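You operate a simulated robot arm through the tools that you are given. There is no shell and no other tool. Be economical: measure what you need, move in short steps, check, and stop when the job is done.

You run a simulated two-armed robot. Do the job below in one go: nothing can be reset, and whatever is moved stays where it is left.

JOB
Wipe the closet mirror clean with the cloth from the top drawer.
Fine: cloth back in its place, drawer shut; drop nothing. What is to be rubbed or washed off counts as gone when no trace of it is left.
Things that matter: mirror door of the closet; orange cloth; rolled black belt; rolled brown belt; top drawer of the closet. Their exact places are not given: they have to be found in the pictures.

The check looks at the end state, three seconds after you hand in, the way a careful person would. Anything else that was tipped, shoved, dropped, spilled or broken makes it a failure. Flat cloth is picked up by pressing the open fingertips on it (5 to 10 N) and closing them slowly along it; thin cloth reads only 2 to 8 mm in the jaws.

ROBOT AND FRAMES
Two 6-joint arms with two-finger parallel grippers on one trunk, on a base that drives. Base frame: it is fixed to the floor where the robot stands at the start and does not move with it; the origin is under the middle of the robot, x ahead of it, y to its left, z up; the surface under the hand at the start is at about z = 800. Units: mm, rad, N and s.
The left shoulder is at the start at [50, 170, 1110], the right one opposite. Each reaches about 1092 mm from its shoulder. Places, roughly: mirror door of the closet [400, 700, 1100]; top drawer of the closet [900, 100, 700]. Payload 1.57 kg a hand.
Tool frame (each hand has its own): the origin (TCP) lies between the finger pads and is the grasp point; the fingertips stand 30 mm ahead of it; z points along the fingers, y is the line along which they close. The gripper opens to 80 mm. The fingers are 17 mm wide and 12 mm thick; the gripper's body (40 by 82 mm) begins 80 mm behind the TCP.
Orientation is told as [roll, pitch, yaw] about the base's x, y, z axes, in that order, counted from this pose: with the fingers straight down and closing along the base's y, the tool's x points along the base's -x, its y along +y and its z along -z.

CONTROLS
- The arms move only by the tool play_rows. It takes "left_plan", "right_plan" or both (then of equal length, played together; a hand with none holds still); each is one flat list of numbers, 7 for each row, row after row: the shift along the tool's x, y, z in units of 400 mm (1.0 is 400 mm), then the turn, a rotation vector about the tool's x, y, z in units of 120 degrees (1.0 is 120 degrees), then the finger opening in m, from 0 to 0.08. In form: [tx, ty, tz, rx, ry, rz, claw, tx, ty, tz, rx, ry, rz, claw, ...]. A call has 1 to 8 rows; each row is the pose to reach, as a shift and turn from the pose commanded when the call began, along the tool's axes at that moment. A call with a number of a shift or a turn outside -1 to 1 is refused whole. Rows are played at 5 a second. More than 50 mm and 0.15 rad between two rows, or a gripper value outside its range, and nothing of the call is played. A pose out of reach is approached as far as the arm can. The call stops where the force on the tool passes 40 N (or 10 N more than at its start, if that is more) or the arm is blocked; 0.2 s more then pass. Each finger travels about 72 mm/s and halts on what it meets, pressing with about 20 N; the grip force reading is that of the motor and also rises with nothing between the fingers. The clock runs only during rows and for 0.2 s after the last one: add rows that repeat a pose to give the fingers time. The reply holds the time, the measured pose of the TCP, the force on the tool along the base axes, the opening and the grip force, in the units named above and with some noise, with the torque about the TCP (base axes, N m) and any sound that the robot's microphone picked up.
- Cameras (640 x 400 px; columns grow to the right, rows downward): "scene" is now at [12.1, 35.9, 1663.9]; the picture's right is [0.54, -0.84, 0.00], its down [-0.73, -0.47, -0.49] and it looks along [0.41, 0.27, -0.87] (base axes); focal length 252 px, centre (320, 200). "left" rides on the left gripper at [72, 7, -122] in its tool frame; the picture's right is [-0.09, 1.00, 0.00], its down [-0.84, -0.08, -0.54] and it looks along [-0.54, -0.05, 0.84] (tool axes); focal length 238 px, centre (320, 200). "right" rides on the right gripper at [72, -7, -122] in its tool frame; the picture's right is [0.09, 1.00, 0.00], its down [-0.84, 0.08, -0.54] and it looks along [-0.54, 0.05, 0.84] (tool axes); focal length 238 px, centre (320, 200).
- snapshot(camera): a new picture of that camera. It takes no simulated time.
- raise_lower(by): slides the trunk up (or, below 0, down) by that many mm; the arms and the scene camera ride with it, the base frame stays. It gives what a move gives, with no picture.
- steer(legs): drives the robot by 1 to 6 legs, each [ahead, left, turn to the left] in mm, mm and rad, along the robot's own axes; the way and the turn of a leg run together, so that a leg with both is an arc; at most 1500 mm and 3.142 rad a leg. The arms and the cameras ride along, it lands a little off, and it stops where it bumps. It gives what a move gives.
- pan_tilt(pan, tilt): turns the head with the scene camera to pan (to the left, within 1.501 rad either way) and tilt (down, from -0.506 to 1.204), counted from straight ahead of the robot. It gives what a move gives.
- point_at(camera, pixels): for up to 12 pixels [column, row] of the newest picture of that camera ("zoom" is the newest enlarged one), the place [x, y, z] in the base frame of the surface seen there, good to about 3 mm. It takes no simulated time.
- enlarge(camera, box): a new picture of the part [left, top, right, bottom] of that camera's present view, enlarged. It takes no simulated time.
- sign_off(): hands the job in; it is judged then, once.

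Go step by step. Measure first, check grasps and placings, and put right what went wrong. The budget is 80 turns and 58 pictures, counting those below and the enlarged ones. Unless the task says otherwise, let go and move clear before handing in, and close with one line.

The tools are called after ">>>" as a command line: name --argument value ..., lists and objects as JSON in quotes. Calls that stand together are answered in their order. play_rows: Moves the arms, as the interface text tells. Its arguments: {"type":"object","properties":{"left_plan":{"type":"array"},"right_plan":{"type":"array"}},"required":[]} The other tools are called the same way: raise_lower (by) slides the trunk up or down; steer (legs) drives the base; pan_tilt (pan, tilt) turns the head that bears the scene camera; snapshot (camera) takes a picture; point_at (camera, pixels) gives the place of the surface under pixels of a picture; enlarge (camera, box) takes an enlarged picture of a part of a camera's view; sign_off () hands the job in.

At the start:

```text
t: 0.0
left_ee_pos: [377.9, 425.1, 999.6]
left_orientation: [0.0, 0.0, -0.001]
left_ft_force: [-0.3, -0.7, -0.3]
left_wrist_torque: [0.01, 0.01, 0.02]
left_gripper_width: 80.0
left_finger_force: 0.1
right_ee_pos: [691.3, 57.2, 998.0]
right_orientation: [-0.001, -0.001, -0.001]
right_ft_force: [-0.2, -0.3, 0.0]
right_wrist_torque: [-0.05, 0.02, -0.03]
right_gripper_width: 79.6
right_finger_force: 0.1
trunk travel left (down, up): [-725.0, 245.0]
robot x, y, heading: [0.5, 2.2, 0.001]
head pan, tilt: [0.572, 1.058]
```

scene: 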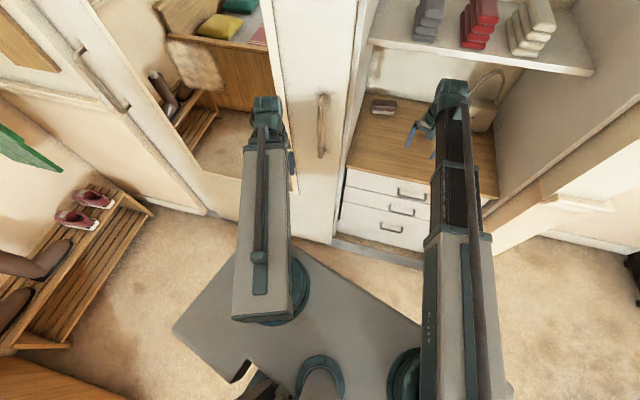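
right: 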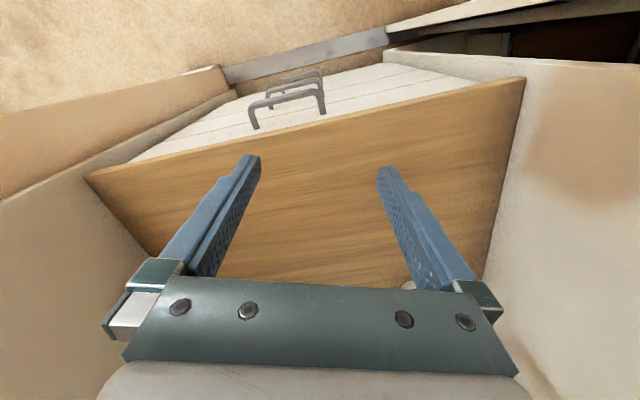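
left: 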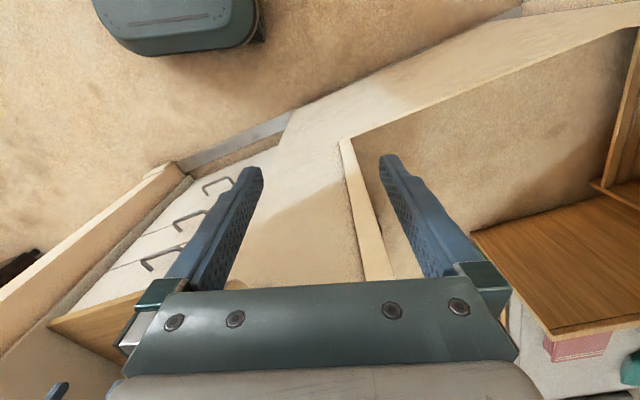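

The scene picture shows the closet with three drawers (handles near 412,195) and a tall framed panel at about (220,100) that may be the mirror. I'll measure these first.

>>> point_at --camera "scene" --pixels '[[322, 125], [412, 197], [402, 212], [392, 228], [348, 170], [430, 192], [380, 130], [230, 130], [195, 60], [310, 180], [285, 60], [120, 105]]'

>>> pan_tilt --pan 0.9 --tilt 0.45

>>> snapshot --camera "scene"

```text
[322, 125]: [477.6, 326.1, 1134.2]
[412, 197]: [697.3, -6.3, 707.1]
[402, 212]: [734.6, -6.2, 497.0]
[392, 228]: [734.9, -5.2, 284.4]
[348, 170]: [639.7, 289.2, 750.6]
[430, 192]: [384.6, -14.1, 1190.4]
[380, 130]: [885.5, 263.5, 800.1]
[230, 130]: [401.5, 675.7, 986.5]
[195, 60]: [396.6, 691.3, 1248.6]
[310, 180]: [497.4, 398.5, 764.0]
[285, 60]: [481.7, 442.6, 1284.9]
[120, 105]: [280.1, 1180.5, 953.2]
```

```text
t: 1.0
left_ee_pos: [377.1, 424.4, 999.5]
left_orientation: [0.0, -0.001, 0.0]
left_ft_force: [0.7, -0.6, 1.0]
left_wrist_torque: [0.0, -0.01, -0.01]
left_gripper_width: 80.0
left_finger_force: 0.1
right_ee_pos: [690.6, 57.9, 999.9]
right_orientation: [0.0, 0.001, 0.0]
right_ft_force: [0.8, 0.2, -0.1]
right_wrist_torque: [0.0, -0.01, 0.02]
right_gripper_width: 79.9
right_finger_force: 0.1
trunk travel left (down, up): [-725.0, 245.0]
robot x, y, heading: [0.2, 0.6, 0.0]
head pan, tilt: [0.901, 0.45]
```

```text
54 pictures are left
```

scene: 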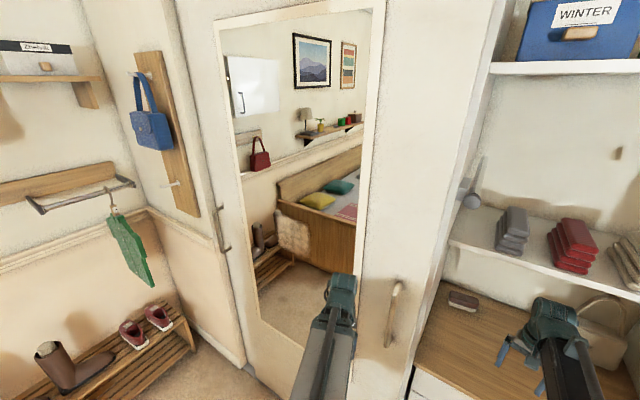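

The mirror is the framed panel with corners near (215,20), (380,5), (250,320). I'll look closer for smudges and measure its plane.

>>> enlarge --camera "scene" --box '[200, 0, 400, 200]'

>>> enlarge --camera "scene" --box '[220, 180, 420, 400]'

>>> point_at --camera "scene" --pixels '[[228, 40], [250, 180], [265, 300], [360, 40], [350, 200], [300, 120], [300, 330], [218, 40], [376, 40], [395, 310], [205, 200], [330, 240]]'

```text
2.00 times, centred on (300, 100) of scene
```

zoom: 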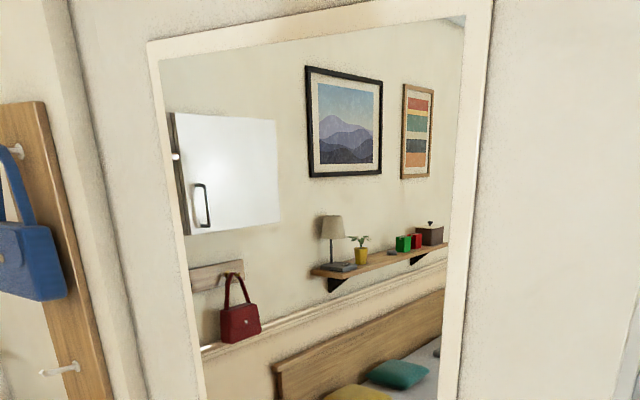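

```text
1.82 times, centred on (320, 290) of scene
```

zoom: 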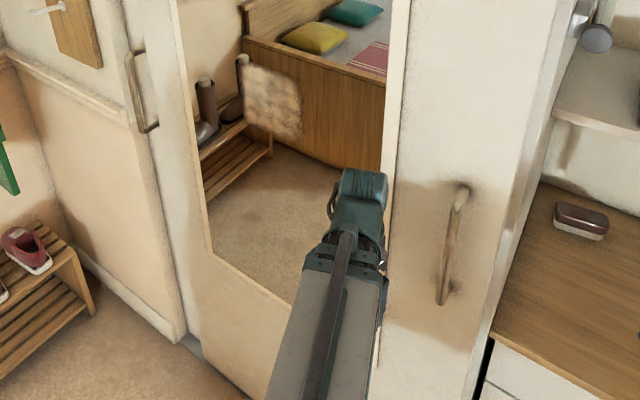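

```text
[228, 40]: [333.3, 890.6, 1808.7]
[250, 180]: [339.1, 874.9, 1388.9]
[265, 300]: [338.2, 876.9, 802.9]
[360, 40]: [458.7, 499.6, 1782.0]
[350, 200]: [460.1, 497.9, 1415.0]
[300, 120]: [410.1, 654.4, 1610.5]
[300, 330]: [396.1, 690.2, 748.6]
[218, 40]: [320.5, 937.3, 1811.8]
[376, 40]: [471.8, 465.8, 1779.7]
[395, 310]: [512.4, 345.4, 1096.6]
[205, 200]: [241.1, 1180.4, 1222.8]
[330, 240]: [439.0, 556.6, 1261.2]
```

The brown fuzzy patch at (292,230) looks like the smudge on the mirror, whose plane runs along (-0.305,0.952). Now I'll look at the drawers.

>>> point_at --camera "scene" --pixels '[[279, 211], [308, 222], [277, 247], [303, 258], [292, 230], [231, 60], [278, 60], [280, 110]]'

>>> pan_tilt --pan 0.15 --tilt 0.9

>>> snapshot --camera "scene"

```text
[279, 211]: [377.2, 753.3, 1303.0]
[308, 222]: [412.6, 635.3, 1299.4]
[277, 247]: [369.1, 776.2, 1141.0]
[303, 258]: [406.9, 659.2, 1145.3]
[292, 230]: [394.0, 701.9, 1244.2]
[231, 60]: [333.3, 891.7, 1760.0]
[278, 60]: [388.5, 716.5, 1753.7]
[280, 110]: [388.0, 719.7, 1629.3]
```

```text
t: 2.1
left_ee_pos: [377.3, 423.9, 999.8]
left_orientation: [0.001, -0.001, 0.0]
left_ft_force: [0.1, 1.2, 0.2]
left_wrist_torque: [0.0, 0.0, 0.0]
left_gripper_width: 79.9
left_finger_force: 0.0
right_ee_pos: [692.3, 57.6, 1000.9]
right_orientation: [-0.001, 0.0, -0.001]
right_ft_force: [-0.2, 0.3, -0.2]
right_wrist_torque: [0.0, -0.02, 0.0]
right_gripper_width: 80.1
right_finger_force: 0.1
trunk travel left (down, up): [-725.0, 245.0]
robot x, y, heading: [1.3, 1.1, -0.003]
head pan, tilt: [0.15, 0.901]
```

```text
51 pictures are left
```

scene: 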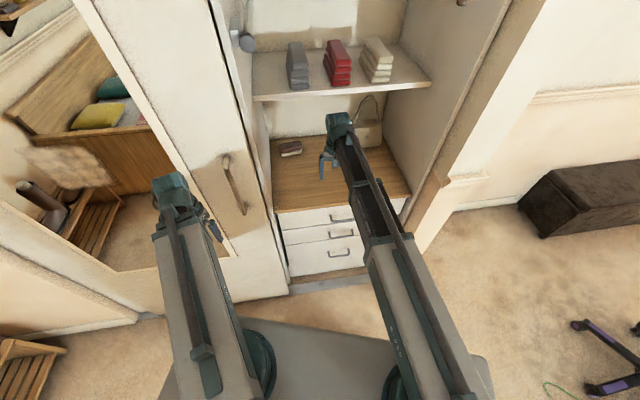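

The smudge spans about y 635–776, z 1140–1303 on the mirror. Now I'll measure the dresser: top-edge (278,210), the front and handles (342,213).

>>> enlarge --camera "scene" --box '[250, 130, 450, 300]'

>>> point_at --camera "scene" --pixels '[[276, 208], [284, 225], [300, 240], [340, 213], [341, 218], [350, 228], [340, 234], [340, 252], [395, 203], [290, 150], [410, 195], [320, 222]]'

```text
2.35 times, centred on (350, 215) of scene
```

zoom: 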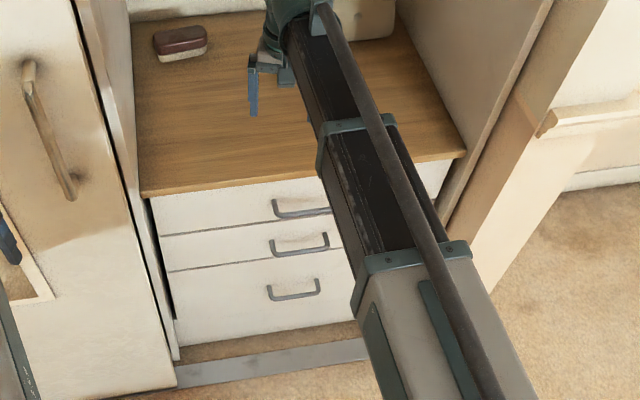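

```text
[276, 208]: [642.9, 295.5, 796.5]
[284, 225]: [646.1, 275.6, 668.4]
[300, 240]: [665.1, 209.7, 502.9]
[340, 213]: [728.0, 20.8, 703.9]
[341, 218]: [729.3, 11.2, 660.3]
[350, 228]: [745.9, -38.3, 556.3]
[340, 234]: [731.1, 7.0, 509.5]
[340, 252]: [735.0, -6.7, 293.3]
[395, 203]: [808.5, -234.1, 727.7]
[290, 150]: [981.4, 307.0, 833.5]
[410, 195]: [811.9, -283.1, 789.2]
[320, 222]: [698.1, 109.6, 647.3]
```

The drawer front is parallel to the mirror door (about 0.31 rad), with the top handle at roughly (697,-6,707). I'll check the base plate size, and retract the right arm from the closet before turning the robot square to it.

>>> point_at --camera "scene" --pixels '[[300, 325], [370, 335], [485, 358], [250, 322], [320, 285], [300, 290], [247, 42], [262, 190]]'

>>> play_rows --right_plan '[0.12, 0, 0, 0, 0, 0, 0.08, 0.24, 0, 0, 0, 0, 0, 0.08, 0.36, 0, 0, 0, 0, 0, 0.08, 0.48, 0, 0, 0, 0, 0, 0.08, 0.6, 0, 0, 0, 0, 0, 0.08, 0.72, 0, 0, 0, 0, 0, 0.08]'

```text
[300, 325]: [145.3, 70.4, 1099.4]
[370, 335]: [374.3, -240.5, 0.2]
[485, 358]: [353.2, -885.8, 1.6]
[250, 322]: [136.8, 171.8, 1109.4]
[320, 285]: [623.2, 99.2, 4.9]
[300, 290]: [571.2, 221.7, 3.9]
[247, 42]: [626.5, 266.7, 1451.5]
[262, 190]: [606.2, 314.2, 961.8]
```

```text
t: 3.5
left_ee_pos: [377.0, 424.6, 999.8]
left_orientation: [0.0, 0.001, -0.001]
left_ft_force: [0.0, 0.5, 0.3]
left_wrist_torque: [0.02, -0.01, 0.03]
left_gripper_width: 79.9
left_finger_force: 0.1
right_ee_pos: [400.1, 55.6, 999.9]
right_orientation: [0.0, 0.0, 0.001]
right_ft_force: [-0.3, 1.2, -0.1]
right_wrist_torque: [-0.01, -0.03, 0.01]
right_gripper_width: 79.8
right_finger_force: 0.1
right hand out of reach, approached as far as the arm can: row 4
trunk travel left (down, up): [-725.0, 245.0]
robot x, y, heading: [-1.9, -0.7, 0.005]
head pan, tilt: [0.15, 0.901]
```

The right hand is clear at x≈400. Now turn the robot 0.31 rad left to square up with the closet, and look.

>>> steer --legs '[[0, 0, 0.31]]'

>>> pan_tilt --pan -0.2 --tilt 0.9

>>> snapshot --camera "scene"

```text
t: 4.9
left_ee_pos: [228.6, 521.0, 999.2]
left_orientation: [0.0, 0.0, 0.312]
left_ft_force: [0.3, -0.1, -0.3]
left_wrist_torque: [-0.02, 0.01, 0.01]
left_gripper_width: 79.8
left_finger_force: 0.0
right_ee_pos: [366.6, 176.1, 999.8]
right_orientation: [0.0, 0.0, 0.311]
right_ft_force: [0.7, 0.4, 0.3]
right_wrist_torque: [-0.01, -0.01, 0.0]
right_gripper_width: 80.0
right_finger_force: 0.0
trunk travel left (down, up): [-725.0, 245.0]
robot x, y, heading: [-0.0, -2.0, 0.313]
head pan, tilt: [0.15, 0.901]
```

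```text
t: 5.7
left_ee_pos: [229.2, 519.9, 1000.5]
left_orientation: [0.0, 0.001, 0.31]
left_ft_force: [-0.4, 0.8, 0.0]
left_wrist_torque: [-0.01, 0.0, 0.01]
left_gripper_width: 80.2
left_finger_force: 0.0
right_ee_pos: [363.6, 177.0, 1000.6]
right_orientation: [0.0, 0.0, 0.309]
right_ft_force: [-0.6, -0.9, 0.2]
right_wrist_torque: [0.03, 0.0, -0.02]
right_gripper_width: 79.9
right_finger_force: 0.1
trunk travel left (down, up): [-725.0, 245.0]
robot x, y, heading: [-0.8, -1.7, 0.31]
head pan, tilt: [-0.201, 0.901]
```

```text
49 pictures are left
```

scene: 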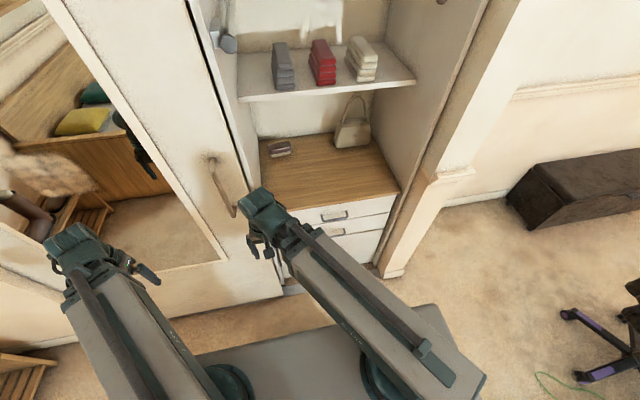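

The top drawer handle is visible at (333,216). I'll enlarge it and measure.

>>> enlarge --camera "scene" --box '[290, 180, 390, 242]'

```text
6.40 times, centred on (340, 211) of scene
```

zoom: 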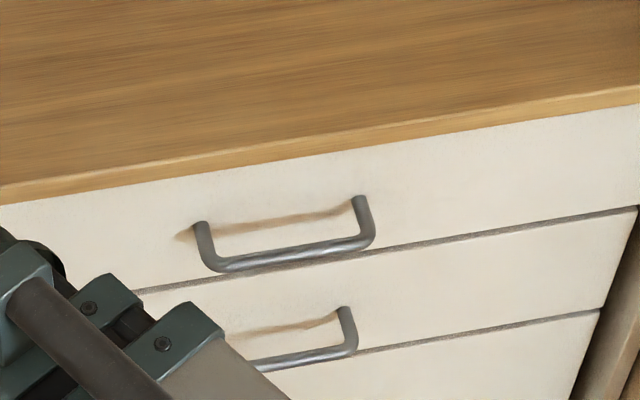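

>>> point_at --camera "zoom" --pixels '[[225, 264], [290, 254], [350, 243], [290, 160], [290, 200], [290, 235], [520, 125], [520, 200], [290, 148], [200, 230], [362, 203]]'

```text
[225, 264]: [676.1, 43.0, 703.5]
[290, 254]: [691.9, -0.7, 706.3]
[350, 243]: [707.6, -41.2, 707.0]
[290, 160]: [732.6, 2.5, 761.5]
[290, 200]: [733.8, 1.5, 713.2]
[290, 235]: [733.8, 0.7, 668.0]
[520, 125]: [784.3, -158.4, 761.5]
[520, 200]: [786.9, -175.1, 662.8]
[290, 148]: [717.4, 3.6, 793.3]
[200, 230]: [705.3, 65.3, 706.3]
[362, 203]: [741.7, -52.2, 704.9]
```

Handle bar centre is about (692,0,705), 40 mm off the front. I'll turn the right gripper to point at the closet with fingers closing vertically, moving right and away from the left arm.

>>> play_rows --right_plan '[-0.02, -0.0625, 0.016, -0.0412, -0.0412, 0.0412, 0.08, -0.04, -0.125, 0.032, -0.0824, -0.0824, 0.0824, 0.08, -0.06, -0.1875, 0.048, -0.1236, -0.1236, 0.1236, 0.08, -0.08, -0.25, 0.064, -0.1648, -0.1648, 0.1648, 0.08, -0.1, -0.3125, 0.08, -0.206, -0.206, 0.206, 0.08, -0.12, -0.375, 0.096, -0.2472, -0.2472, 0.2472, 0.08, -0.14, -0.4375, 0.112, -0.2884, -0.2884, 0.2884, 0.08, -0.16, -0.5, 0.128, -0.3296, -0.3296, 0.3296, 0.08]'

>>> play_rows --right_plan '[0, 0, 0, -0.0412, -0.0412, 0.0412, 0.08, 0, 0, 0, -0.0824, -0.0824, 0.0824, 0.08, 0, 0, 0, -0.1236, -0.1236, 0.1236, 0.08, 0, 0, 0, -0.1648, -0.1648, 0.1648, 0.08, 0, 0, 0, -0.206, -0.206, 0.206, 0.08, 0, 0, 0, -0.2477, -0.2477, 0.2477, 0.08]'

```text
t: 7.5
left_ee_pos: [229.3, 519.7, 1000.3]
left_orientation: [-0.001, 0.0, 0.311]
left_ft_force: [0.0, -0.4, 0.0]
left_wrist_torque: [0.0, 0.0, 0.03]
left_gripper_width: 79.9
left_finger_force: 0.0
right_ee_pos: [640.7, 9.5, 1091.5]
right_orientation: [0.912, -0.33, -0.6]
right_ft_force: [0.3, 0.2, 0.6]
right_wrist_torque: [-0.01, -0.02, 0.03]
right_gripper_width: 80.0
right_finger_force: 0.0
right hand out of reach, approached as far as the arm can: row 1, 2, 3, 4, 5, 6, 7, 8
trunk travel left (down, up): [-725.0, 245.0]
robot x, y, heading: [0.7, -0.6, 0.311]
head pan, tilt: [-0.201, 0.901]
```

```text
refused: row 6 steps farther than a row can; nothing moved
```

The right arm ran out of its inner workspace (ended at (641,10,1091)): the robot stands too close. I'll back off 300 mm to give room, then see the arm.

>>> steer --legs '[[-300, 0, 0]]'

>>> play_rows --right_plan '[0, 0, 0, 0, 0, 0, 0.08]'

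>>> snapshot --camera "scene"

```text
t: 9.6
left_ee_pos: [-54.0, 427.8, 999.8]
left_orientation: [-0.002, 0.0, 0.31]
left_ft_force: [-0.4, -0.4, 0.1]
left_wrist_torque: [0.04, -0.03, 0.02]
left_gripper_width: 79.9
left_finger_force: 0.0
right_ee_pos: [355.9, -82.4, 1092.9]
right_orientation: [0.909, -0.33, -0.603]
right_ft_force: [-0.7, 0.0, -0.2]
right_wrist_torque: [0.0, -0.03, -0.01]
right_gripper_width: 80.0
right_finger_force: 0.1
trunk travel left (down, up): [-725.0, 245.0]
robot x, y, heading: [-284.6, -88.7, 0.309]
head pan, tilt: [-0.201, 0.901]
```

```text
t: 10.0
left_ee_pos: [-53.0, 427.8, 999.6]
left_orientation: [-0.001, -0.001, 0.31]
left_ft_force: [0.8, 0.1, 0.5]
left_wrist_torque: [0.01, 0.02, 0.03]
left_gripper_width: 80.3
left_finger_force: 0.1
right_ee_pos: [356.1, -82.4, 1091.2]
right_orientation: [0.911, -0.33, -0.603]
right_ft_force: [0.4, 0.0, -0.2]
right_wrist_torque: [0.04, 0.0, 0.0]
right_gripper_width: 80.0
right_finger_force: 0.1
trunk travel left (down, up): [-725.0, 245.0]
robot x, y, heading: [-283.9, -89.1, 0.306]
head pan, tilt: [-0.201, 0.901]
```

```text
47 pictures are left
```

scene: 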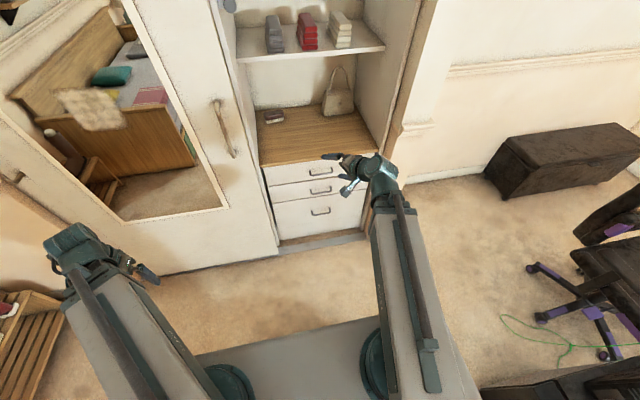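

Arm holds its commanded orientation (as predicted) and now has room. Finish the turn so the gripper points at the drawer.

>>> play_rows --right_plan '[0, 0, 0, -0.0354, -0.0354, 0.0354, 0.08, 0, 0, 0, -0.0708, -0.0708, 0.0708, 0.08, 0, 0, 0, -0.1062, -0.1062, 0.1062, 0.08, 0, 0, 0, -0.1416, -0.1416, 0.1416, 0.08, 0, 0, 0, -0.177, -0.177, 0.177, 0.08, 0, 0, 0, -0.2124, -0.2124, 0.2124, 0.08, 0, 0, 0, -0.2478, -0.2478, 0.2478, 0.08]'

```text
t: 11.6
left_ee_pos: [-52.5, 429.1, 1000.2]
left_orientation: [-0.001, 0.0, 0.309]
left_ft_force: [-0.1, -0.3, 0.1]
left_wrist_torque: [-0.02, 0.02, 0.0]
left_gripper_width: 79.8
left_finger_force: 0.2
right_ee_pos: [419.6, -69.4, 1217.6]
right_orientation: [1.565, -0.002, -1.263]
right_ft_force: [-0.4, -0.1, 1.0]
right_wrist_torque: [0.0, 0.02, 0.01]
right_gripper_width: 79.8
right_finger_force: 0.0
right hand out of reach, approached as far as the arm can: row 1, 2, 3, 4, 5, 6, 7
trunk travel left (down, up): [-725.0, 245.0]
robot x, y, heading: [-283.7, -92.2, 0.31]
head pan, tilt: [-0.201, 0.901]
```

The right hand now points at the closet (roll π/2, yaw −1.26) at z=1218. I'll bring it down in front of the handle.

>>> play_rows --right_plan '[-0.005, -0.11, 0.045, 0, 0, 0, 0.08, -0.01, -0.22, 0.09, 0, 0, 0, 0.08, -0.015, -0.33, 0.135, 0, 0, 0, 0.08, -0.02, -0.44, 0.18, 0, 0, 0, 0.08, -0.025, -0.55, 0.225, 0, 0, 0, 0.08, -0.03, -0.66, 0.27, 0, 0, 0, 0.08, -0.035, -0.77, 0.315, 0, 0, 0, 0.08, -0.04, -0.88, 0.36, 0, 0, 0, 0.08]'

```text
t: 13.4
left_ee_pos: [-53.4, 429.0, 1000.4]
left_orientation: [-0.001, 0.0, 0.309]
left_ft_force: [-0.2, 0.8, 0.1]
left_wrist_torque: [-0.03, -0.02, -0.01]
left_gripper_width: 79.9
left_finger_force: 0.2
right_ee_pos: [523.8, -43.6, 1217.9]
right_orientation: [1.564, -0.002, -1.26]
right_ft_force: [-0.1, 0.3, 0.1]
right_wrist_torque: [0.02, -0.02, 0.0]
right_gripper_width: 80.3
right_finger_force: 0.1
right hand out of reach, approached as far as the arm can: row 1, 2, 3, 4, 5, 6, 7, 8
trunk travel left (down, up): [-725.0, 245.0]
robot x, y, heading: [-285.6, -91.8, 0.312]
head pan, tilt: [-0.201, 0.901]
```

The hand won't go below z≈1218 while horizontal (wrist limit), so I'll lower the trunk instead. First check what lies below the left hand.

>>> point_at --camera "scene" --pixels '[[20, 305], [30, 340], [10, 380], [110, 205], [150, 290], [95, 245], [20, 230], [60, 330], [400, 330]]'

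>>> snapshot --camera "left"

```text
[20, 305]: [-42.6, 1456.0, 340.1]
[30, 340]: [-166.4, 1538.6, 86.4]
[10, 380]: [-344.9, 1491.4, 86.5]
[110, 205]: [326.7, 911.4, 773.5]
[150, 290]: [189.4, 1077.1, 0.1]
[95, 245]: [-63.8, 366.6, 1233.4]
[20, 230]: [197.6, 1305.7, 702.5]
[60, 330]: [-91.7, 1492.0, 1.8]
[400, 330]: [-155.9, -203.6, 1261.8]
```

```text
46 pictures are left
```

left: 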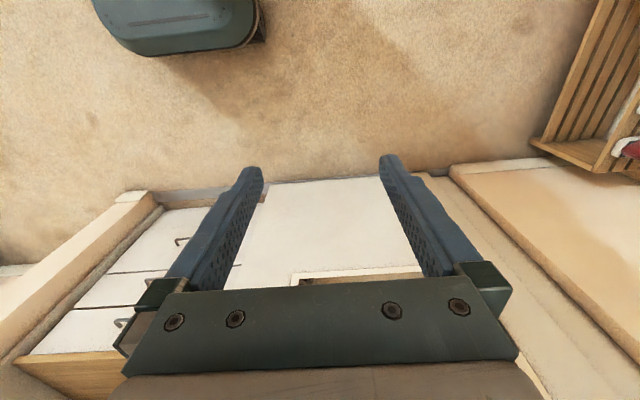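

Below the left hand is clear floor. Lower the trunk 513 mm to bring the right hand to handle height.

>>> raise_lower --by -513

>>> pan_tilt --pan -0.2 --tilt 0.55

>>> snapshot --camera "scene"

>>> snapshot --camera "right"

```text
refused: -513 is not a number from -400 to 400
```

```text
t: 14.2
left_ee_pos: [-53.0, 428.3, 998.8]
left_orientation: [-0.002, 0.001, 0.309]
left_ft_force: [0.2, 1.0, -0.3]
left_wrist_torque: [0.01, 0.02, 0.01]
left_gripper_width: 80.2
left_finger_force: 0.0
right_ee_pos: [523.8, -44.4, 1218.4]
right_orientation: [1.565, 0.0, -1.259]
right_ft_force: [0.2, -0.9, 0.2]
right_wrist_torque: [-0.03, -0.03, 0.03]
right_gripper_width: 79.9
right_finger_force: 0.2
trunk travel left (down, up): [-725.0, 245.0]
robot x, y, heading: [-282.0, -89.8, 0.312]
head pan, tilt: [-0.201, 0.55]
```

```text
45 pictures are left
```

scene: 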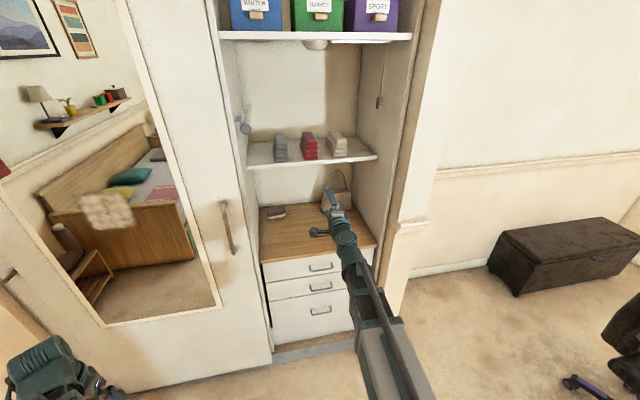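

```text
44 pictures are left
```

right: 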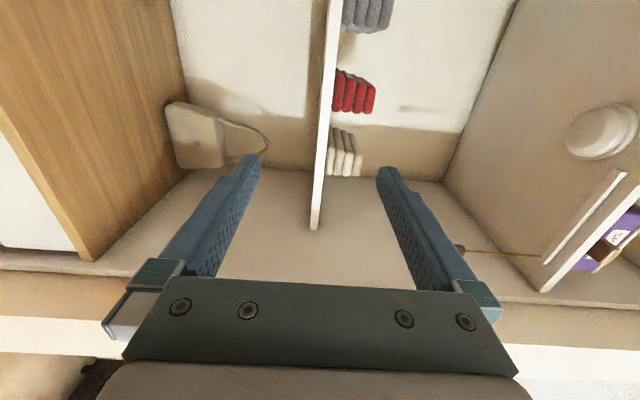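

The hand points properly into the closet. Lower in two steps.

>>> raise_lower --by -300

>>> raise_lower --by -213

>>> snapshot --camera "right"

```text
t: 17.2
left_ee_pos: [-53.3, 428.3, 699.5]
left_orientation: [0.0, 0.0, 0.309]
left_ft_force: [-0.7, 1.0, -0.2]
left_wrist_torque: [0.01, -0.02, -0.02]
left_gripper_width: 80.1
left_finger_force: 0.0
right_ee_pos: [523.6, -44.0, 918.4]
right_orientation: [1.565, -0.001, -1.261]
right_ft_force: [0.5, -0.1, 0.8]
right_wrist_torque: [0.02, 0.03, 0.02]
right_gripper_width: 79.8
right_finger_force: 0.1
trunk travel left (down, up): [-425.0, 545.0]
robot x, y, heading: [-286.0, -94.3, 0.305]
head pan, tilt: [-0.201, 0.55]
```

```text
t: 19.5
left_ee_pos: [-52.9, 427.7, 486.9]
left_orientation: [-0.001, 0.0, 0.31]
left_ft_force: [-0.4, 0.1, -0.7]
left_wrist_torque: [0.01, -0.02, 0.0]
left_gripper_width: 79.9
left_finger_force: 0.0
right_ee_pos: [523.8, -44.2, 705.1]
right_orientation: [1.565, -0.001, -1.259]
right_ft_force: [0.2, -0.9, 0.3]
right_wrist_torque: [0.0, 0.01, -0.01]
right_gripper_width: 80.0
right_finger_force: 0.0
trunk travel left (down, up): [-212.0, 758.0]
robot x, y, heading: [-284.9, -92.6, 0.308]
head pan, tilt: [-0.201, 0.55]
```

```text
43 pictures are left
```

right: 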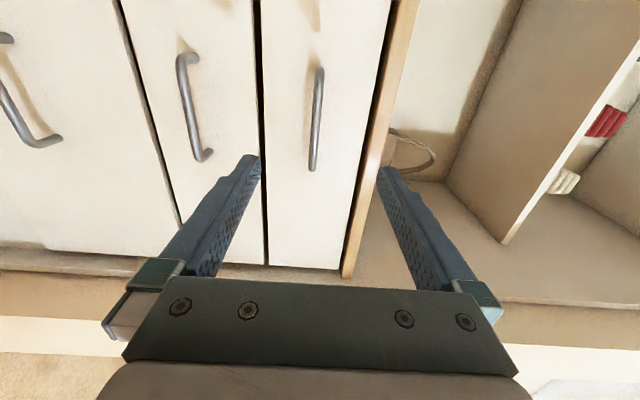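

Handle (317,115) is nicely between the fingers. Measure it and the drawer from this camera.

>>> point_at --camera "right" --pixels '[[319, 80], [316, 118], [313, 155], [290, 120], [260, 120], [375, 80], [345, 270], [290, 255]]'

```text
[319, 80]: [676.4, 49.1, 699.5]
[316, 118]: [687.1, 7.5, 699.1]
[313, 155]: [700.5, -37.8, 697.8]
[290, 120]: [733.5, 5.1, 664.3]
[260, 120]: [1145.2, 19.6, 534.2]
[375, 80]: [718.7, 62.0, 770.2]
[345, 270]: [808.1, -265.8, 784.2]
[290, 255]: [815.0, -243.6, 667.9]
```

Handle centre is about f=657, TCP at f=485. Advance 168 mm onto the bar, then close.

>>> play_rows --right_plan '[-0.01, -0.01, 0.1, 0, 0, 0, 0.08, -0.01, -0.01, 0.2, 0, 0, 0, 0.08, -0.01, -0.01, 0.3, 0, 0, 0, 0.08, -0.01, -0.01, 0.38, 0, 0, 0, 0.08, -0.01, -0.01, 0.42, 0, 0, 0, 0.08]'

>>> snapshot --camera "right"

```text
t: 20.7
left_ee_pos: [-54.0, 428.6, 486.5]
left_orientation: [0.001, -0.002, 0.309]
left_ft_force: [-0.6, 0.3, -0.3]
left_wrist_torque: [0.03, 0.0, 0.03]
left_gripper_width: 80.1
left_finger_force: 0.1
right_ee_pos: [684.5, 3.9, 705.1]
right_orientation: [1.562, -0.001, -1.26]
right_ft_force: [-0.2, 0.8, 0.4]
right_wrist_torque: [0.06, -0.01, 0.0]
right_gripper_width: 79.8
right_finger_force: 0.1
right hand out of reach, approached as far as the arm can: row 1, 2, 3, 4, 5
trunk travel left (down, up): [-212.0, 758.0]
robot x, y, heading: [-286.4, -90.5, 0.309]
head pan, tilt: [-0.201, 0.55]
```

```text
42 pictures are left
```

right: 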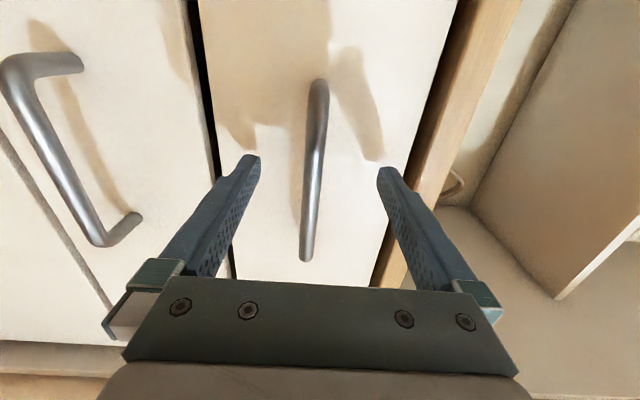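

The bar is between the fingers; lower the trunk 4 mm to centre, then close.

>>> raise_lower --by -4

>>> play_rows --right_plan '[0, 0, 0, 0, 0, 0, 0.04, 0, 0, 0, 0, 0, 0, 0.02, 0, 0, 0, 0, 0, 0, 0.0, 0, 0, 0, 0, 0, 0, 0.0, 0, 0, 0, 0, 0, 0, 0.0]'

```text
t: 21.2
left_ee_pos: [-52.6, 428.8, 482.7]
left_orientation: [0.001, 0.0, 0.309]
left_ft_force: [0.7, -0.9, 0.3]
left_wrist_torque: [-0.02, -0.02, 0.01]
left_gripper_width: 80.2
left_finger_force: 0.1
right_ee_pos: [686.0, 4.1, 700.6]
right_orientation: [1.563, -0.001, -1.26]
right_ft_force: [1.1, 0.7, 0.4]
right_wrist_torque: [0.02, -0.02, -0.02]
right_gripper_width: 79.9
right_finger_force: 0.0
trunk travel left (down, up): [-208.0, 762.0]
robot x, y, heading: [-286.1, -92.8, 0.305]
head pan, tilt: [-0.201, 0.55]
```

```text
t: 22.4
left_ee_pos: [-51.9, 427.6, 482.7]
left_orientation: [0.0, 0.001, 0.31]
left_ft_force: [-0.1, -0.2, -0.3]
left_wrist_torque: [0.01, 0.03, -0.02]
left_gripper_width: 80.0
left_finger_force: 0.1
right_ee_pos: [684.5, 3.2, 700.2]
right_orientation: [1.562, -0.002, -1.259]
right_ft_force: [-4.5, -1.8, -11.4]
right_wrist_torque: [-0.01, 0.11, 0.1]
right_gripper_width: 12.0
right_finger_force: 29.4
trunk travel left (down, up): [-208.0, 762.0]
robot x, y, heading: [-282.5, -91.0, 0.307]
head pan, tilt: [-0.201, 0.55]
```

Gripped (12 mm). Pull the drawer about 240 mm.

>>> play_rows --right_plan '[0, 0, -0.05, 0, 0, 0, 0, 0, 0, -0.13, 0, 0, 0, 0, 0, 0, -0.22, 0, 0, 0, 0, 0, 0, -0.31, 0, 0, 0, 0, 0, 0, -0.4, 0, 0, 0, 0, 0, 0, -0.49, 0, 0, 0, 0, 0, 0, -0.58, 0, 0, 0, 0]'

>>> snapshot --camera "scene"

```text
t: 24.0
left_ee_pos: [-53.0, 428.3, 482.4]
left_orientation: [-0.001, 0.002, 0.31]
left_ft_force: [-0.4, 1.3, 0.6]
left_wrist_torque: [0.02, -0.02, -0.01]
left_gripper_width: 80.0
left_finger_force: 0.1
right_ee_pos: [462.6, -67.3, 699.6]
right_orientation: [1.562, 0.001, -1.258]
right_ft_force: [-2.2, 3.9, -21.8]
right_wrist_torque: [-0.02, 0.17, 0.71]
right_gripper_width: 11.6
right_finger_force: 29.9
trunk travel left (down, up): [-208.0, 762.0]
robot x, y, heading: [-286.2, -92.1, 0.306]
head pan, tilt: [-0.201, 0.55]
```

```text
41 pictures are left
```

scene: 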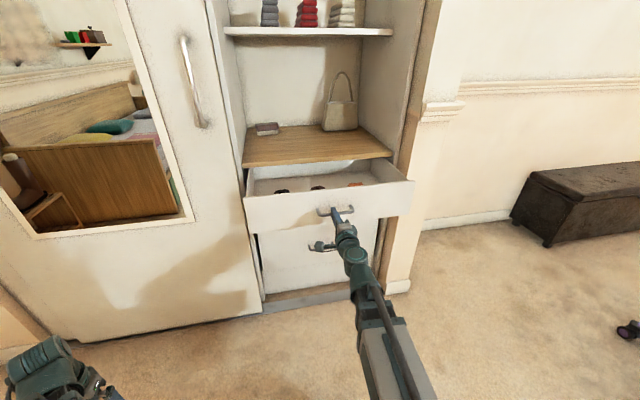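

Drawer is open ~230 mm; I see black, brown and orange items at (282,190), (318,187), (355,185). Release the handle, back off, then raise the trunk for a view inside.

>>> play_rows --right_plan '[0, 0, 0, 0, 0, 0, 0.03, 0, 0, 0, 0, 0, 0, 0.06, 0, 0, 0, 0, 0, 0, 0.08, 0, 0, 0, 0, 0, 0, 0.08, 0, 0, 0, 0, 0, 0, 0.08]'

>>> steer --legs '[[-120, 0, 0]]'

>>> raise_lower --by 400

>>> pan_tilt --pan -0.2 --tilt 0.7

>>> snapshot --camera "scene"

```text
t: 25.2
left_ee_pos: [-53.5, 428.6, 482.2]
left_orientation: [0.0, 0.002, 0.309]
left_ft_force: [0.0, 0.3, 0.4]
left_wrist_torque: [-0.03, 0.03, 0.02]
left_gripper_width: 80.0
left_finger_force: 0.2
right_ee_pos: [461.8, -67.9, 701.7]
right_orientation: [1.566, -0.001, -1.26]
right_ft_force: [-0.3, 0.4, -0.1]
right_wrist_torque: [0.01, 0.0, 0.01]
right_gripper_width: 80.1
right_finger_force: 0.1
trunk travel left (down, up): [-208.0, 762.0]
robot x, y, heading: [-282.7, -90.2, 0.312]
head pan, tilt: [-0.201, 0.55]
```

```text
t: 26.4
left_ee_pos: [-169.4, 391.2, 483.2]
left_orientation: [0.0, 0.0, 0.305]
left_ft_force: [-0.2, 0.2, -0.8]
left_wrist_torque: [0.02, -0.02, 0.01]
left_gripper_width: 80.0
left_finger_force: 0.0
right_ee_pos: [345.5, -106.0, 701.0]
right_orientation: [1.564, 0.001, -1.262]
right_ft_force: [0.0, -0.5, 0.3]
right_wrist_torque: [0.01, 0.05, -0.03]
right_gripper_width: 79.8
right_finger_force: 0.0
trunk travel left (down, up): [-208.0, 762.0]
robot x, y, heading: [-400.5, -132.3, 0.307]
head pan, tilt: [-0.201, 0.55]
```

```text
t: 30.3
left_ee_pos: [-169.5, 390.6, 882.1]
left_orientation: [0.0, -0.002, 0.309]
left_ft_force: [-0.1, -0.1, -0.2]
left_wrist_torque: [-0.03, -0.01, 0.03]
left_gripper_width: 80.2
left_finger_force: 0.2
right_ee_pos: [347.6, -105.5, 1100.9]
right_orientation: [1.564, 0.0, -1.263]
right_ft_force: [-0.2, -0.2, 0.0]
right_wrist_torque: [0.0, -0.02, 0.01]
right_gripper_width: 79.9
right_finger_force: 0.1
trunk travel left (down, up): [-608.0, 362.0]
robot x, y, heading: [-399.1, -127.7, 0.305]
head pan, tilt: [-0.201, 0.55]
```

```text
t: 31.0
left_ee_pos: [-169.0, 391.5, 883.6]
left_orientation: [-0.001, 0.001, 0.307]
left_ft_force: [0.4, -0.7, -0.8]
left_wrist_torque: [-0.01, -0.01, 0.03]
left_gripper_width: 79.9
left_finger_force: 0.0
right_ee_pos: [347.2, -105.0, 1101.3]
right_orientation: [1.564, 0.0, -1.264]
right_ft_force: [-0.9, 0.1, -0.2]
right_wrist_torque: [0.0, 0.01, 0.03]
right_gripper_width: 79.8
right_finger_force: 0.0
trunk travel left (down, up): [-608.0, 362.0]
robot x, y, heading: [-396.7, -126.2, 0.304]
head pan, tilt: [-0.201, 0.7]
```

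```text
40 pictures are left
```

scene: 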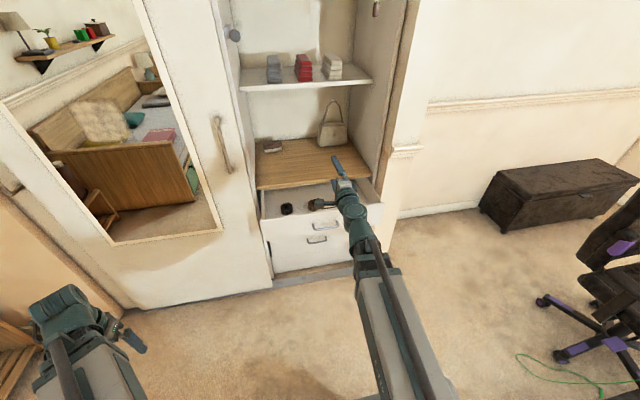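

The right arm hides the cloth; slide it 200 mm to the right and look again.

>>> play_rows --right_plan '[-0.1, 0, 0, 0, 0, 0, 0.08, -0.2, 0, 0, 0, 0, 0, 0.08, -0.3, 0, 0, 0, 0, 0, 0.08, -0.4, 0, 0, 0, 0, 0, 0.08, -0.5, 0, 0, 0, 0, 0, 0.08, -0.6, 0, 0, 0, 0, 0, 0.08]'

>>> enlarge --camera "scene" --box '[240, 130, 420, 243]'

```text
t: 32.4
left_ee_pos: [-169.3, 391.6, 882.5]
left_orientation: [0.001, 0.0, 0.306]
left_ft_force: [0.2, 0.3, -0.9]
left_wrist_torque: [-0.01, 0.02, 0.01]
left_gripper_width: 79.9
left_finger_force: 0.0
right_ee_pos: [416.6, -333.5, 1101.9]
right_orientation: [1.568, -0.001, -1.262]
right_ft_force: [0.0, -0.8, 0.2]
right_wrist_torque: [-0.01, 0.02, 0.0]
right_gripper_width: 80.0
right_finger_force: 0.0
trunk travel left (down, up): [-608.0, 362.0]
robot x, y, heading: [-402.7, -126.7, 0.307]
head pan, tilt: [-0.201, 0.7]
```

```text
3.54 times, centred on (330, 186) of scene
```

zoom: 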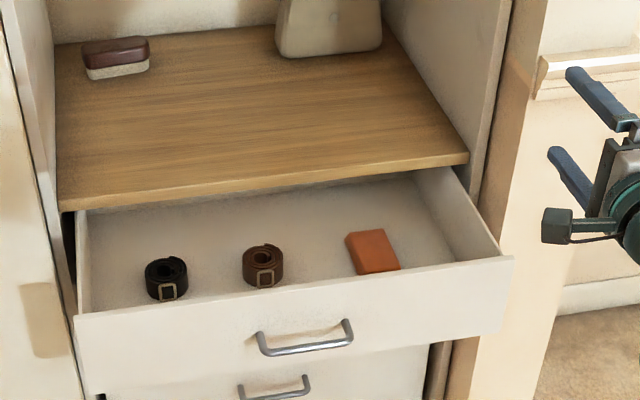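

Orange folded cloth is at zoom (372,252). Measure it, the belts and drawer rims.

>>> point_at --camera "zoom" --pixels '[[348, 238], [384, 231], [399, 264], [360, 273], [370, 248], [262, 250], [167, 265], [330, 235], [300, 300], [497, 257], [465, 260], [268, 190]]'

```text
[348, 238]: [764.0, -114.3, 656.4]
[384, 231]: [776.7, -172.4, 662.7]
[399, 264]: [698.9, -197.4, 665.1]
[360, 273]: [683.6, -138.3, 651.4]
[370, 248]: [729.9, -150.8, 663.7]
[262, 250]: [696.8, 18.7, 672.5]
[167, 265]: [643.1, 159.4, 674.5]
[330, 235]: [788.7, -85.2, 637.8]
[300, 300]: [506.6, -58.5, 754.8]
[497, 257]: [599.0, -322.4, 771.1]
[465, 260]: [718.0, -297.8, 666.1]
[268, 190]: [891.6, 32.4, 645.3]
```

Cloth block spans f 605–692, t −402…−341, top z≈664. I plan to pick it with the left hand; check clearances to the right for the right hand.

>>> point_at --camera "scene" --pixels '[[415, 120], [405, 150], [440, 150], [500, 120], [500, 200], [480, 185], [545, 240], [400, 200], [535, 180]]'

```text
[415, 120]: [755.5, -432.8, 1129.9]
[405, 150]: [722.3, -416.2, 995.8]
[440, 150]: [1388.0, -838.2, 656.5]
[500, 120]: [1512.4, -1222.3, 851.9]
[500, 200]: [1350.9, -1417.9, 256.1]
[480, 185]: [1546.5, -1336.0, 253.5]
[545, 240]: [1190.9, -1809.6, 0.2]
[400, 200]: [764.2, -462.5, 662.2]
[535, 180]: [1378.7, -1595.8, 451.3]
```

The way is clear. Drive right 350 and forward 200 so the left arm can reach the cloth.

>>> steer --legs '[[0, -350, 0], [200, 0, 0]]'

```text
t: 35.8
left_ee_pos: [130.0, 125.3, 882.6]
left_orientation: [0.001, 0.0, 0.303]
left_ft_force: [0.2, -0.2, -0.3]
left_wrist_torque: [-0.02, 0.01, 0.0]
left_gripper_width: 79.9
left_finger_force: 0.0
right_ee_pos: [711.9, -600.8, 1102.0]
right_orientation: [1.565, 0.0, -1.266]
right_ft_force: [0.3, 0.0, -0.3]
right_wrist_torque: [-0.02, 0.02, 0.0]
right_gripper_width: 80.0
right_finger_force: 0.0
trunk travel left (down, up): [-608.0, 362.0]
robot x, y, heading: [-102.2, -397.7, 0.301]
head pan, tilt: [-0.201, 0.7]
```

Left hand at (130,125,883). Move it diagonally over the cloth at constant height, in two halves.

>>> play_rows --left_plan '[-0.0853, -0.0798, 0, 0, 0, 0, 0.08, -0.1706, -0.1596, 0, 0, 0, 0, 0.08, -0.2559, -0.2394, 0, 0, 0, 0, 0.08, -0.3412, -0.3192, 0, 0, 0, 0, 0.08, -0.4265, -0.399, 0, 0, 0, 0, 0.08, -0.5118, -0.4788, 0, 0, 0, 0, 0.08, -0.597, -0.558, 0, 0, 0, 0, 0.08]'

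>>> play_rows --left_plan '[-0.0853, -0.0798, 0, 0, 0, 0, 0.08, -0.1706, -0.1596, 0, 0, 0, 0, 0.08, -0.2559, -0.2394, 0, 0, 0, 0, 0.08, -0.3412, -0.3192, 0, 0, 0, 0, 0.08, -0.4265, -0.399, 0, 0, 0, 0, 0.08, -0.5118, -0.4788, 0, 0, 0, 0, 0.08, -0.597, -0.558, 0, 0, 0, 0, 0.08]'

>>> snapshot --camera "left"

```text
t: 37.4
left_ee_pos: [426.0, -15.6, 882.4]
left_orientation: [0.001, -0.002, 0.303]
left_ft_force: [0.1, 0.4, 0.3]
left_wrist_torque: [-0.01, 0.03, -0.01]
left_gripper_width: 79.8
left_finger_force: 0.1
left hand out of reach, approached as far as the arm can: row 2, 5
right_ee_pos: [714.8, -600.7, 1101.9]
right_orientation: [1.567, 0.001, -1.264]
right_ft_force: [0.5, 0.4, 0.1]
right_wrist_torque: [0.01, 0.02, 0.01]
right_gripper_width: 79.9
right_finger_force: 0.0
trunk travel left (down, up): [-608.0, 362.0]
robot x, y, heading: [-103.6, -395.0, 0.303]
head pan, tilt: [-0.201, 0.7]
```

```text
t: 39.0
left_ee_pos: [723.4, -154.4, 881.4]
left_orientation: [0.001, 0.001, 0.304]
left_ft_force: [-0.7, 0.1, -0.3]
left_wrist_torque: [0.04, 0.01, -0.01]
left_gripper_width: 80.4
left_finger_force: 0.1
right_ee_pos: [713.7, -599.9, 1100.5]
right_orientation: [1.568, 0.0, -1.266]
right_ft_force: [0.0, 0.4, -0.8]
right_wrist_torque: [0.02, 0.0, -0.02]
right_gripper_width: 80.0
right_finger_force: 0.1
trunk travel left (down, up): [-608.0, 362.0]
robot x, y, heading: [-101.2, -389.6, 0.3]
head pan, tilt: [-0.201, 0.7]
```

```text
38 pictures are left
```

left: 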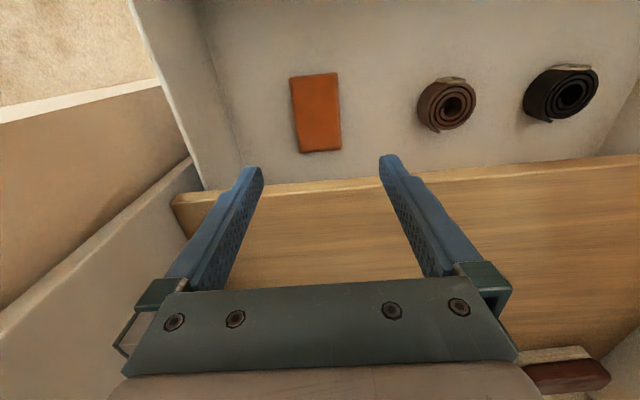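

The cloth is clear in the left view at (318,112). Measure its corners from here.

>>> point_at --camera "left" --pixels '[[293, 79], [335, 77], [338, 145], [302, 150], [318, 112], [355, 120], [175, 200], [400, 186], [448, 105], [270, 120]]'

```text
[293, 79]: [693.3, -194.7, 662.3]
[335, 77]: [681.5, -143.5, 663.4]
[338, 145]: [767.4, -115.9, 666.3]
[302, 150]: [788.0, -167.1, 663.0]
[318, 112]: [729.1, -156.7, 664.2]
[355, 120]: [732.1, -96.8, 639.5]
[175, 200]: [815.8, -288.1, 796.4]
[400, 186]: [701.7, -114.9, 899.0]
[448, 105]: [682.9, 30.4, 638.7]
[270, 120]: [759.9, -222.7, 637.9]
```

Cloth centre f≈649, t≈−372; the hand is at f 641, t −368. Shift slightly and descend with fingers straddling it, tips ~8 mm above the drawer floor.

>>> play_rows --left_plan '[0.015, -0.009, 0.1, 0, 0, 0, 0.08, 0.015, -0.009, 0.2, 0, 0, 0, 0.08, 0.015, -0.009, 0.3, 0, 0, 0, 0.08, 0.015, -0.009, 0.4, 0, 0, 0, 0.08, 0.015, -0.009, 0.46, 0, 0, 0, 0.08, 0.015, -0.009, 0.51, 0, 0, 0, 0.08, 0.015, -0.009, 0.51, 0, 0, 0, 0.08]'

>>> snapshot --camera "left"

```text
t: 40.6
left_ee_pos: [713.0, -165.8, 883.9]
left_orientation: [0.001, 0.0, 0.304]
left_ft_force: [-1.0, 0.4, 0.8]
left_wrist_torque: [0.02, -0.01, -0.01]
left_gripper_width: 80.4
left_finger_force: 0.0
left hand out of reach, approached as far as the arm can: row 1, 2, 3, 4, 5, 6, 7
right_ee_pos: [713.4, -602.2, 1102.0]
right_orientation: [1.567, -0.001, -1.265]
right_ft_force: [1.1, 0.1, -0.4]
right_wrist_torque: [0.01, 0.0, 0.01]
right_gripper_width: 80.0
right_finger_force: 0.1
trunk travel left (down, up): [-608.0, 362.0]
robot x, y, heading: [-104.3, -393.3, 0.306]
head pan, tilt: [-0.201, 0.7]
```

```text
37 pictures are left
```

left: 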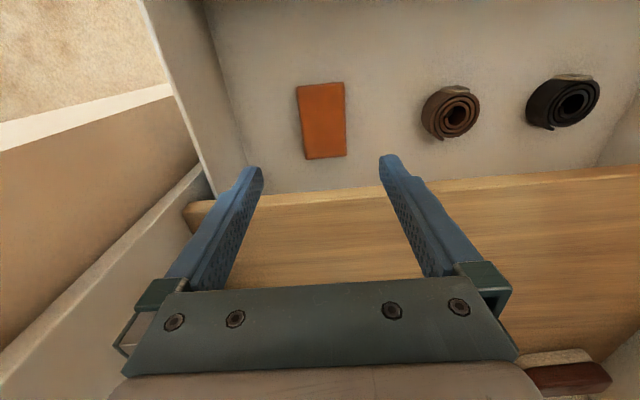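

The wrist can't go below shoulder level, so vertical travel must come from the trunk. Fix the sideways position by a few mm, then lower the trunk 120 mm and check.

>>> play_rows --left_plan '[-0.02, 0.01, 0, 0, 0, 0, 0.08, -0.02, 0.01, 0, 0, 0, 0, 0.08]'

>>> raise_lower --by -140

>>> snapshot --camera "left"

```text
t: 41.2
left_ee_pos: [720.2, -158.0, 882.4]
left_orientation: [0.001, 0.0, 0.305]
left_ft_force: [-0.4, -0.1, -0.6]
left_wrist_torque: [0.0, 0.03, 0.02]
left_gripper_width: 79.8
left_finger_force: 0.1
right_ee_pos: [712.7, -600.8, 1101.4]
right_orientation: [1.567, 0.0, -1.265]
right_ft_force: [0.8, 0.8, -0.6]
right_wrist_torque: [0.01, 0.03, 0.0]
right_gripper_width: 79.8
right_finger_force: 0.0
trunk travel left (down, up): [-608.0, 362.0]
robot x, y, heading: [-98.9, -392.9, 0.306]
head pan, tilt: [-0.201, 0.7]
```

```text
t: 42.9
left_ee_pos: [720.2, -157.0, 743.1]
left_orientation: [0.0, 0.0, 0.303]
left_ft_force: [-0.2, -1.0, -0.1]
left_wrist_torque: [-0.04, 0.03, -0.01]
left_gripper_width: 79.9
left_finger_force: 0.0
right_ee_pos: [712.4, -601.8, 962.0]
right_orientation: [1.567, -0.002, -1.265]
right_ft_force: [0.9, 0.0, 0.2]
right_wrist_torque: [-0.03, -0.01, 0.02]
right_gripper_width: 79.6
right_finger_force: 0.0
trunk travel left (down, up): [-468.0, 502.0]
robot x, y, heading: [-104.1, -389.1, 0.304]
head pan, tilt: [-0.201, 0.7]
```

```text
36 pictures are left
```

left: 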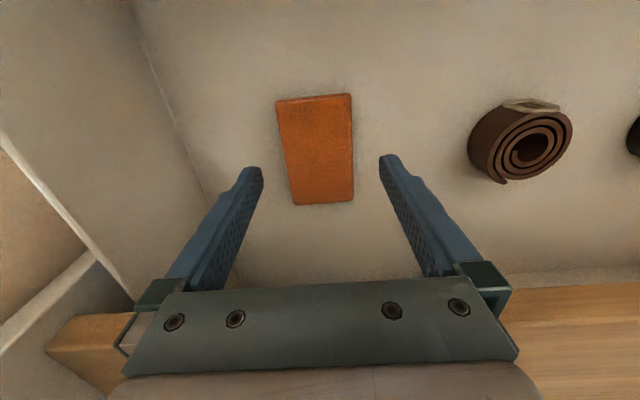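

Cloth is centred between the fingers. Lower the rest (67 mm) and look.

>>> raise_lower --by -67

>>> snapshot --camera "left"

```text
t: 44.0
left_ee_pos: [719.4, -157.9, 675.3]
left_orientation: [0.0, -0.002, 0.305]
left_ft_force: [0.0, 0.0, 0.4]
left_wrist_torque: [0.03, 0.01, 0.03]
left_gripper_width: 79.9
left_finger_force: 0.0
right_ee_pos: [713.0, -601.2, 895.1]
right_orientation: [1.567, 0.001, -1.266]
right_ft_force: [0.0, -0.2, -0.7]
right_wrist_torque: [0.01, 0.01, 0.01]
right_gripper_width: 80.1
right_finger_force: 0.0
trunk travel left (down, up): [-401.0, 569.0]
robot x, y, heading: [-101.0, -393.1, 0.301]
head pan, tilt: [-0.201, 0.7]
```

```text
35 pictures are left
```

left: 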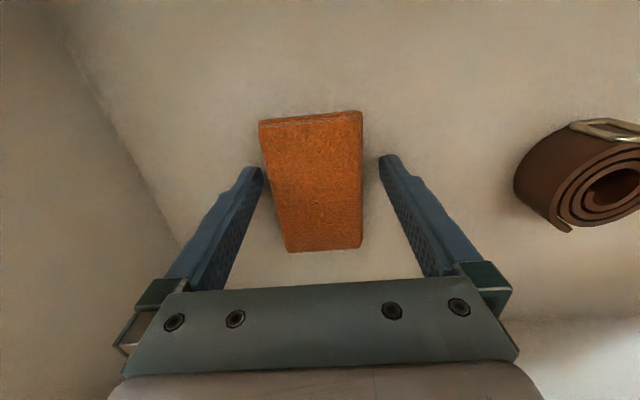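

Fingers straddle the block neatly. Close slowly.

>>> play_rows --left_plan '[0, 0, 0, 0, 0, 0, 0.07, 0, 0, 0, 0, 0, 0, 0.06, 0, 0, 0, 0, 0, 0, 0.05, 0, 0, 0, 0, 0, 0, 0.04, 0, 0, 0, 0, 0, 0, 0.03, 0, 0, 0, 0, 0, 0, 0.03]'

>>> snapshot --camera "left"

```text
t: 45.4
left_ee_pos: [719.9, -158.0, 675.8]
left_orientation: [-0.001, 0.0, 0.304]
left_ft_force: [0.8, 1.1, 1.1]
left_wrist_torque: [0.02, 0.0, -0.02]
left_gripper_width: 67.0
left_finger_force: 19.9
right_ee_pos: [712.7, -601.8, 894.4]
right_orientation: [1.569, 0.0, -1.267]
right_ft_force: [0.1, -0.4, 0.7]
right_wrist_torque: [0.04, 0.02, -0.03]
right_gripper_width: 79.8
right_finger_force: 0.0
trunk travel left (down, up): [-401.0, 569.0]
robot x, y, heading: [-101.3, -390.0, 0.309]
head pan, tilt: [-0.201, 0.7]
```

```text
34 pictures are left
```

left: 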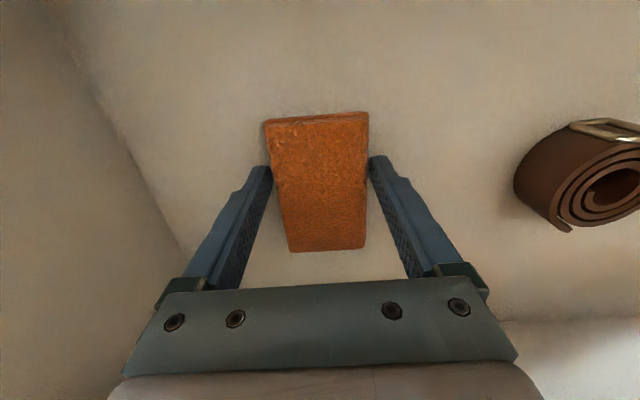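

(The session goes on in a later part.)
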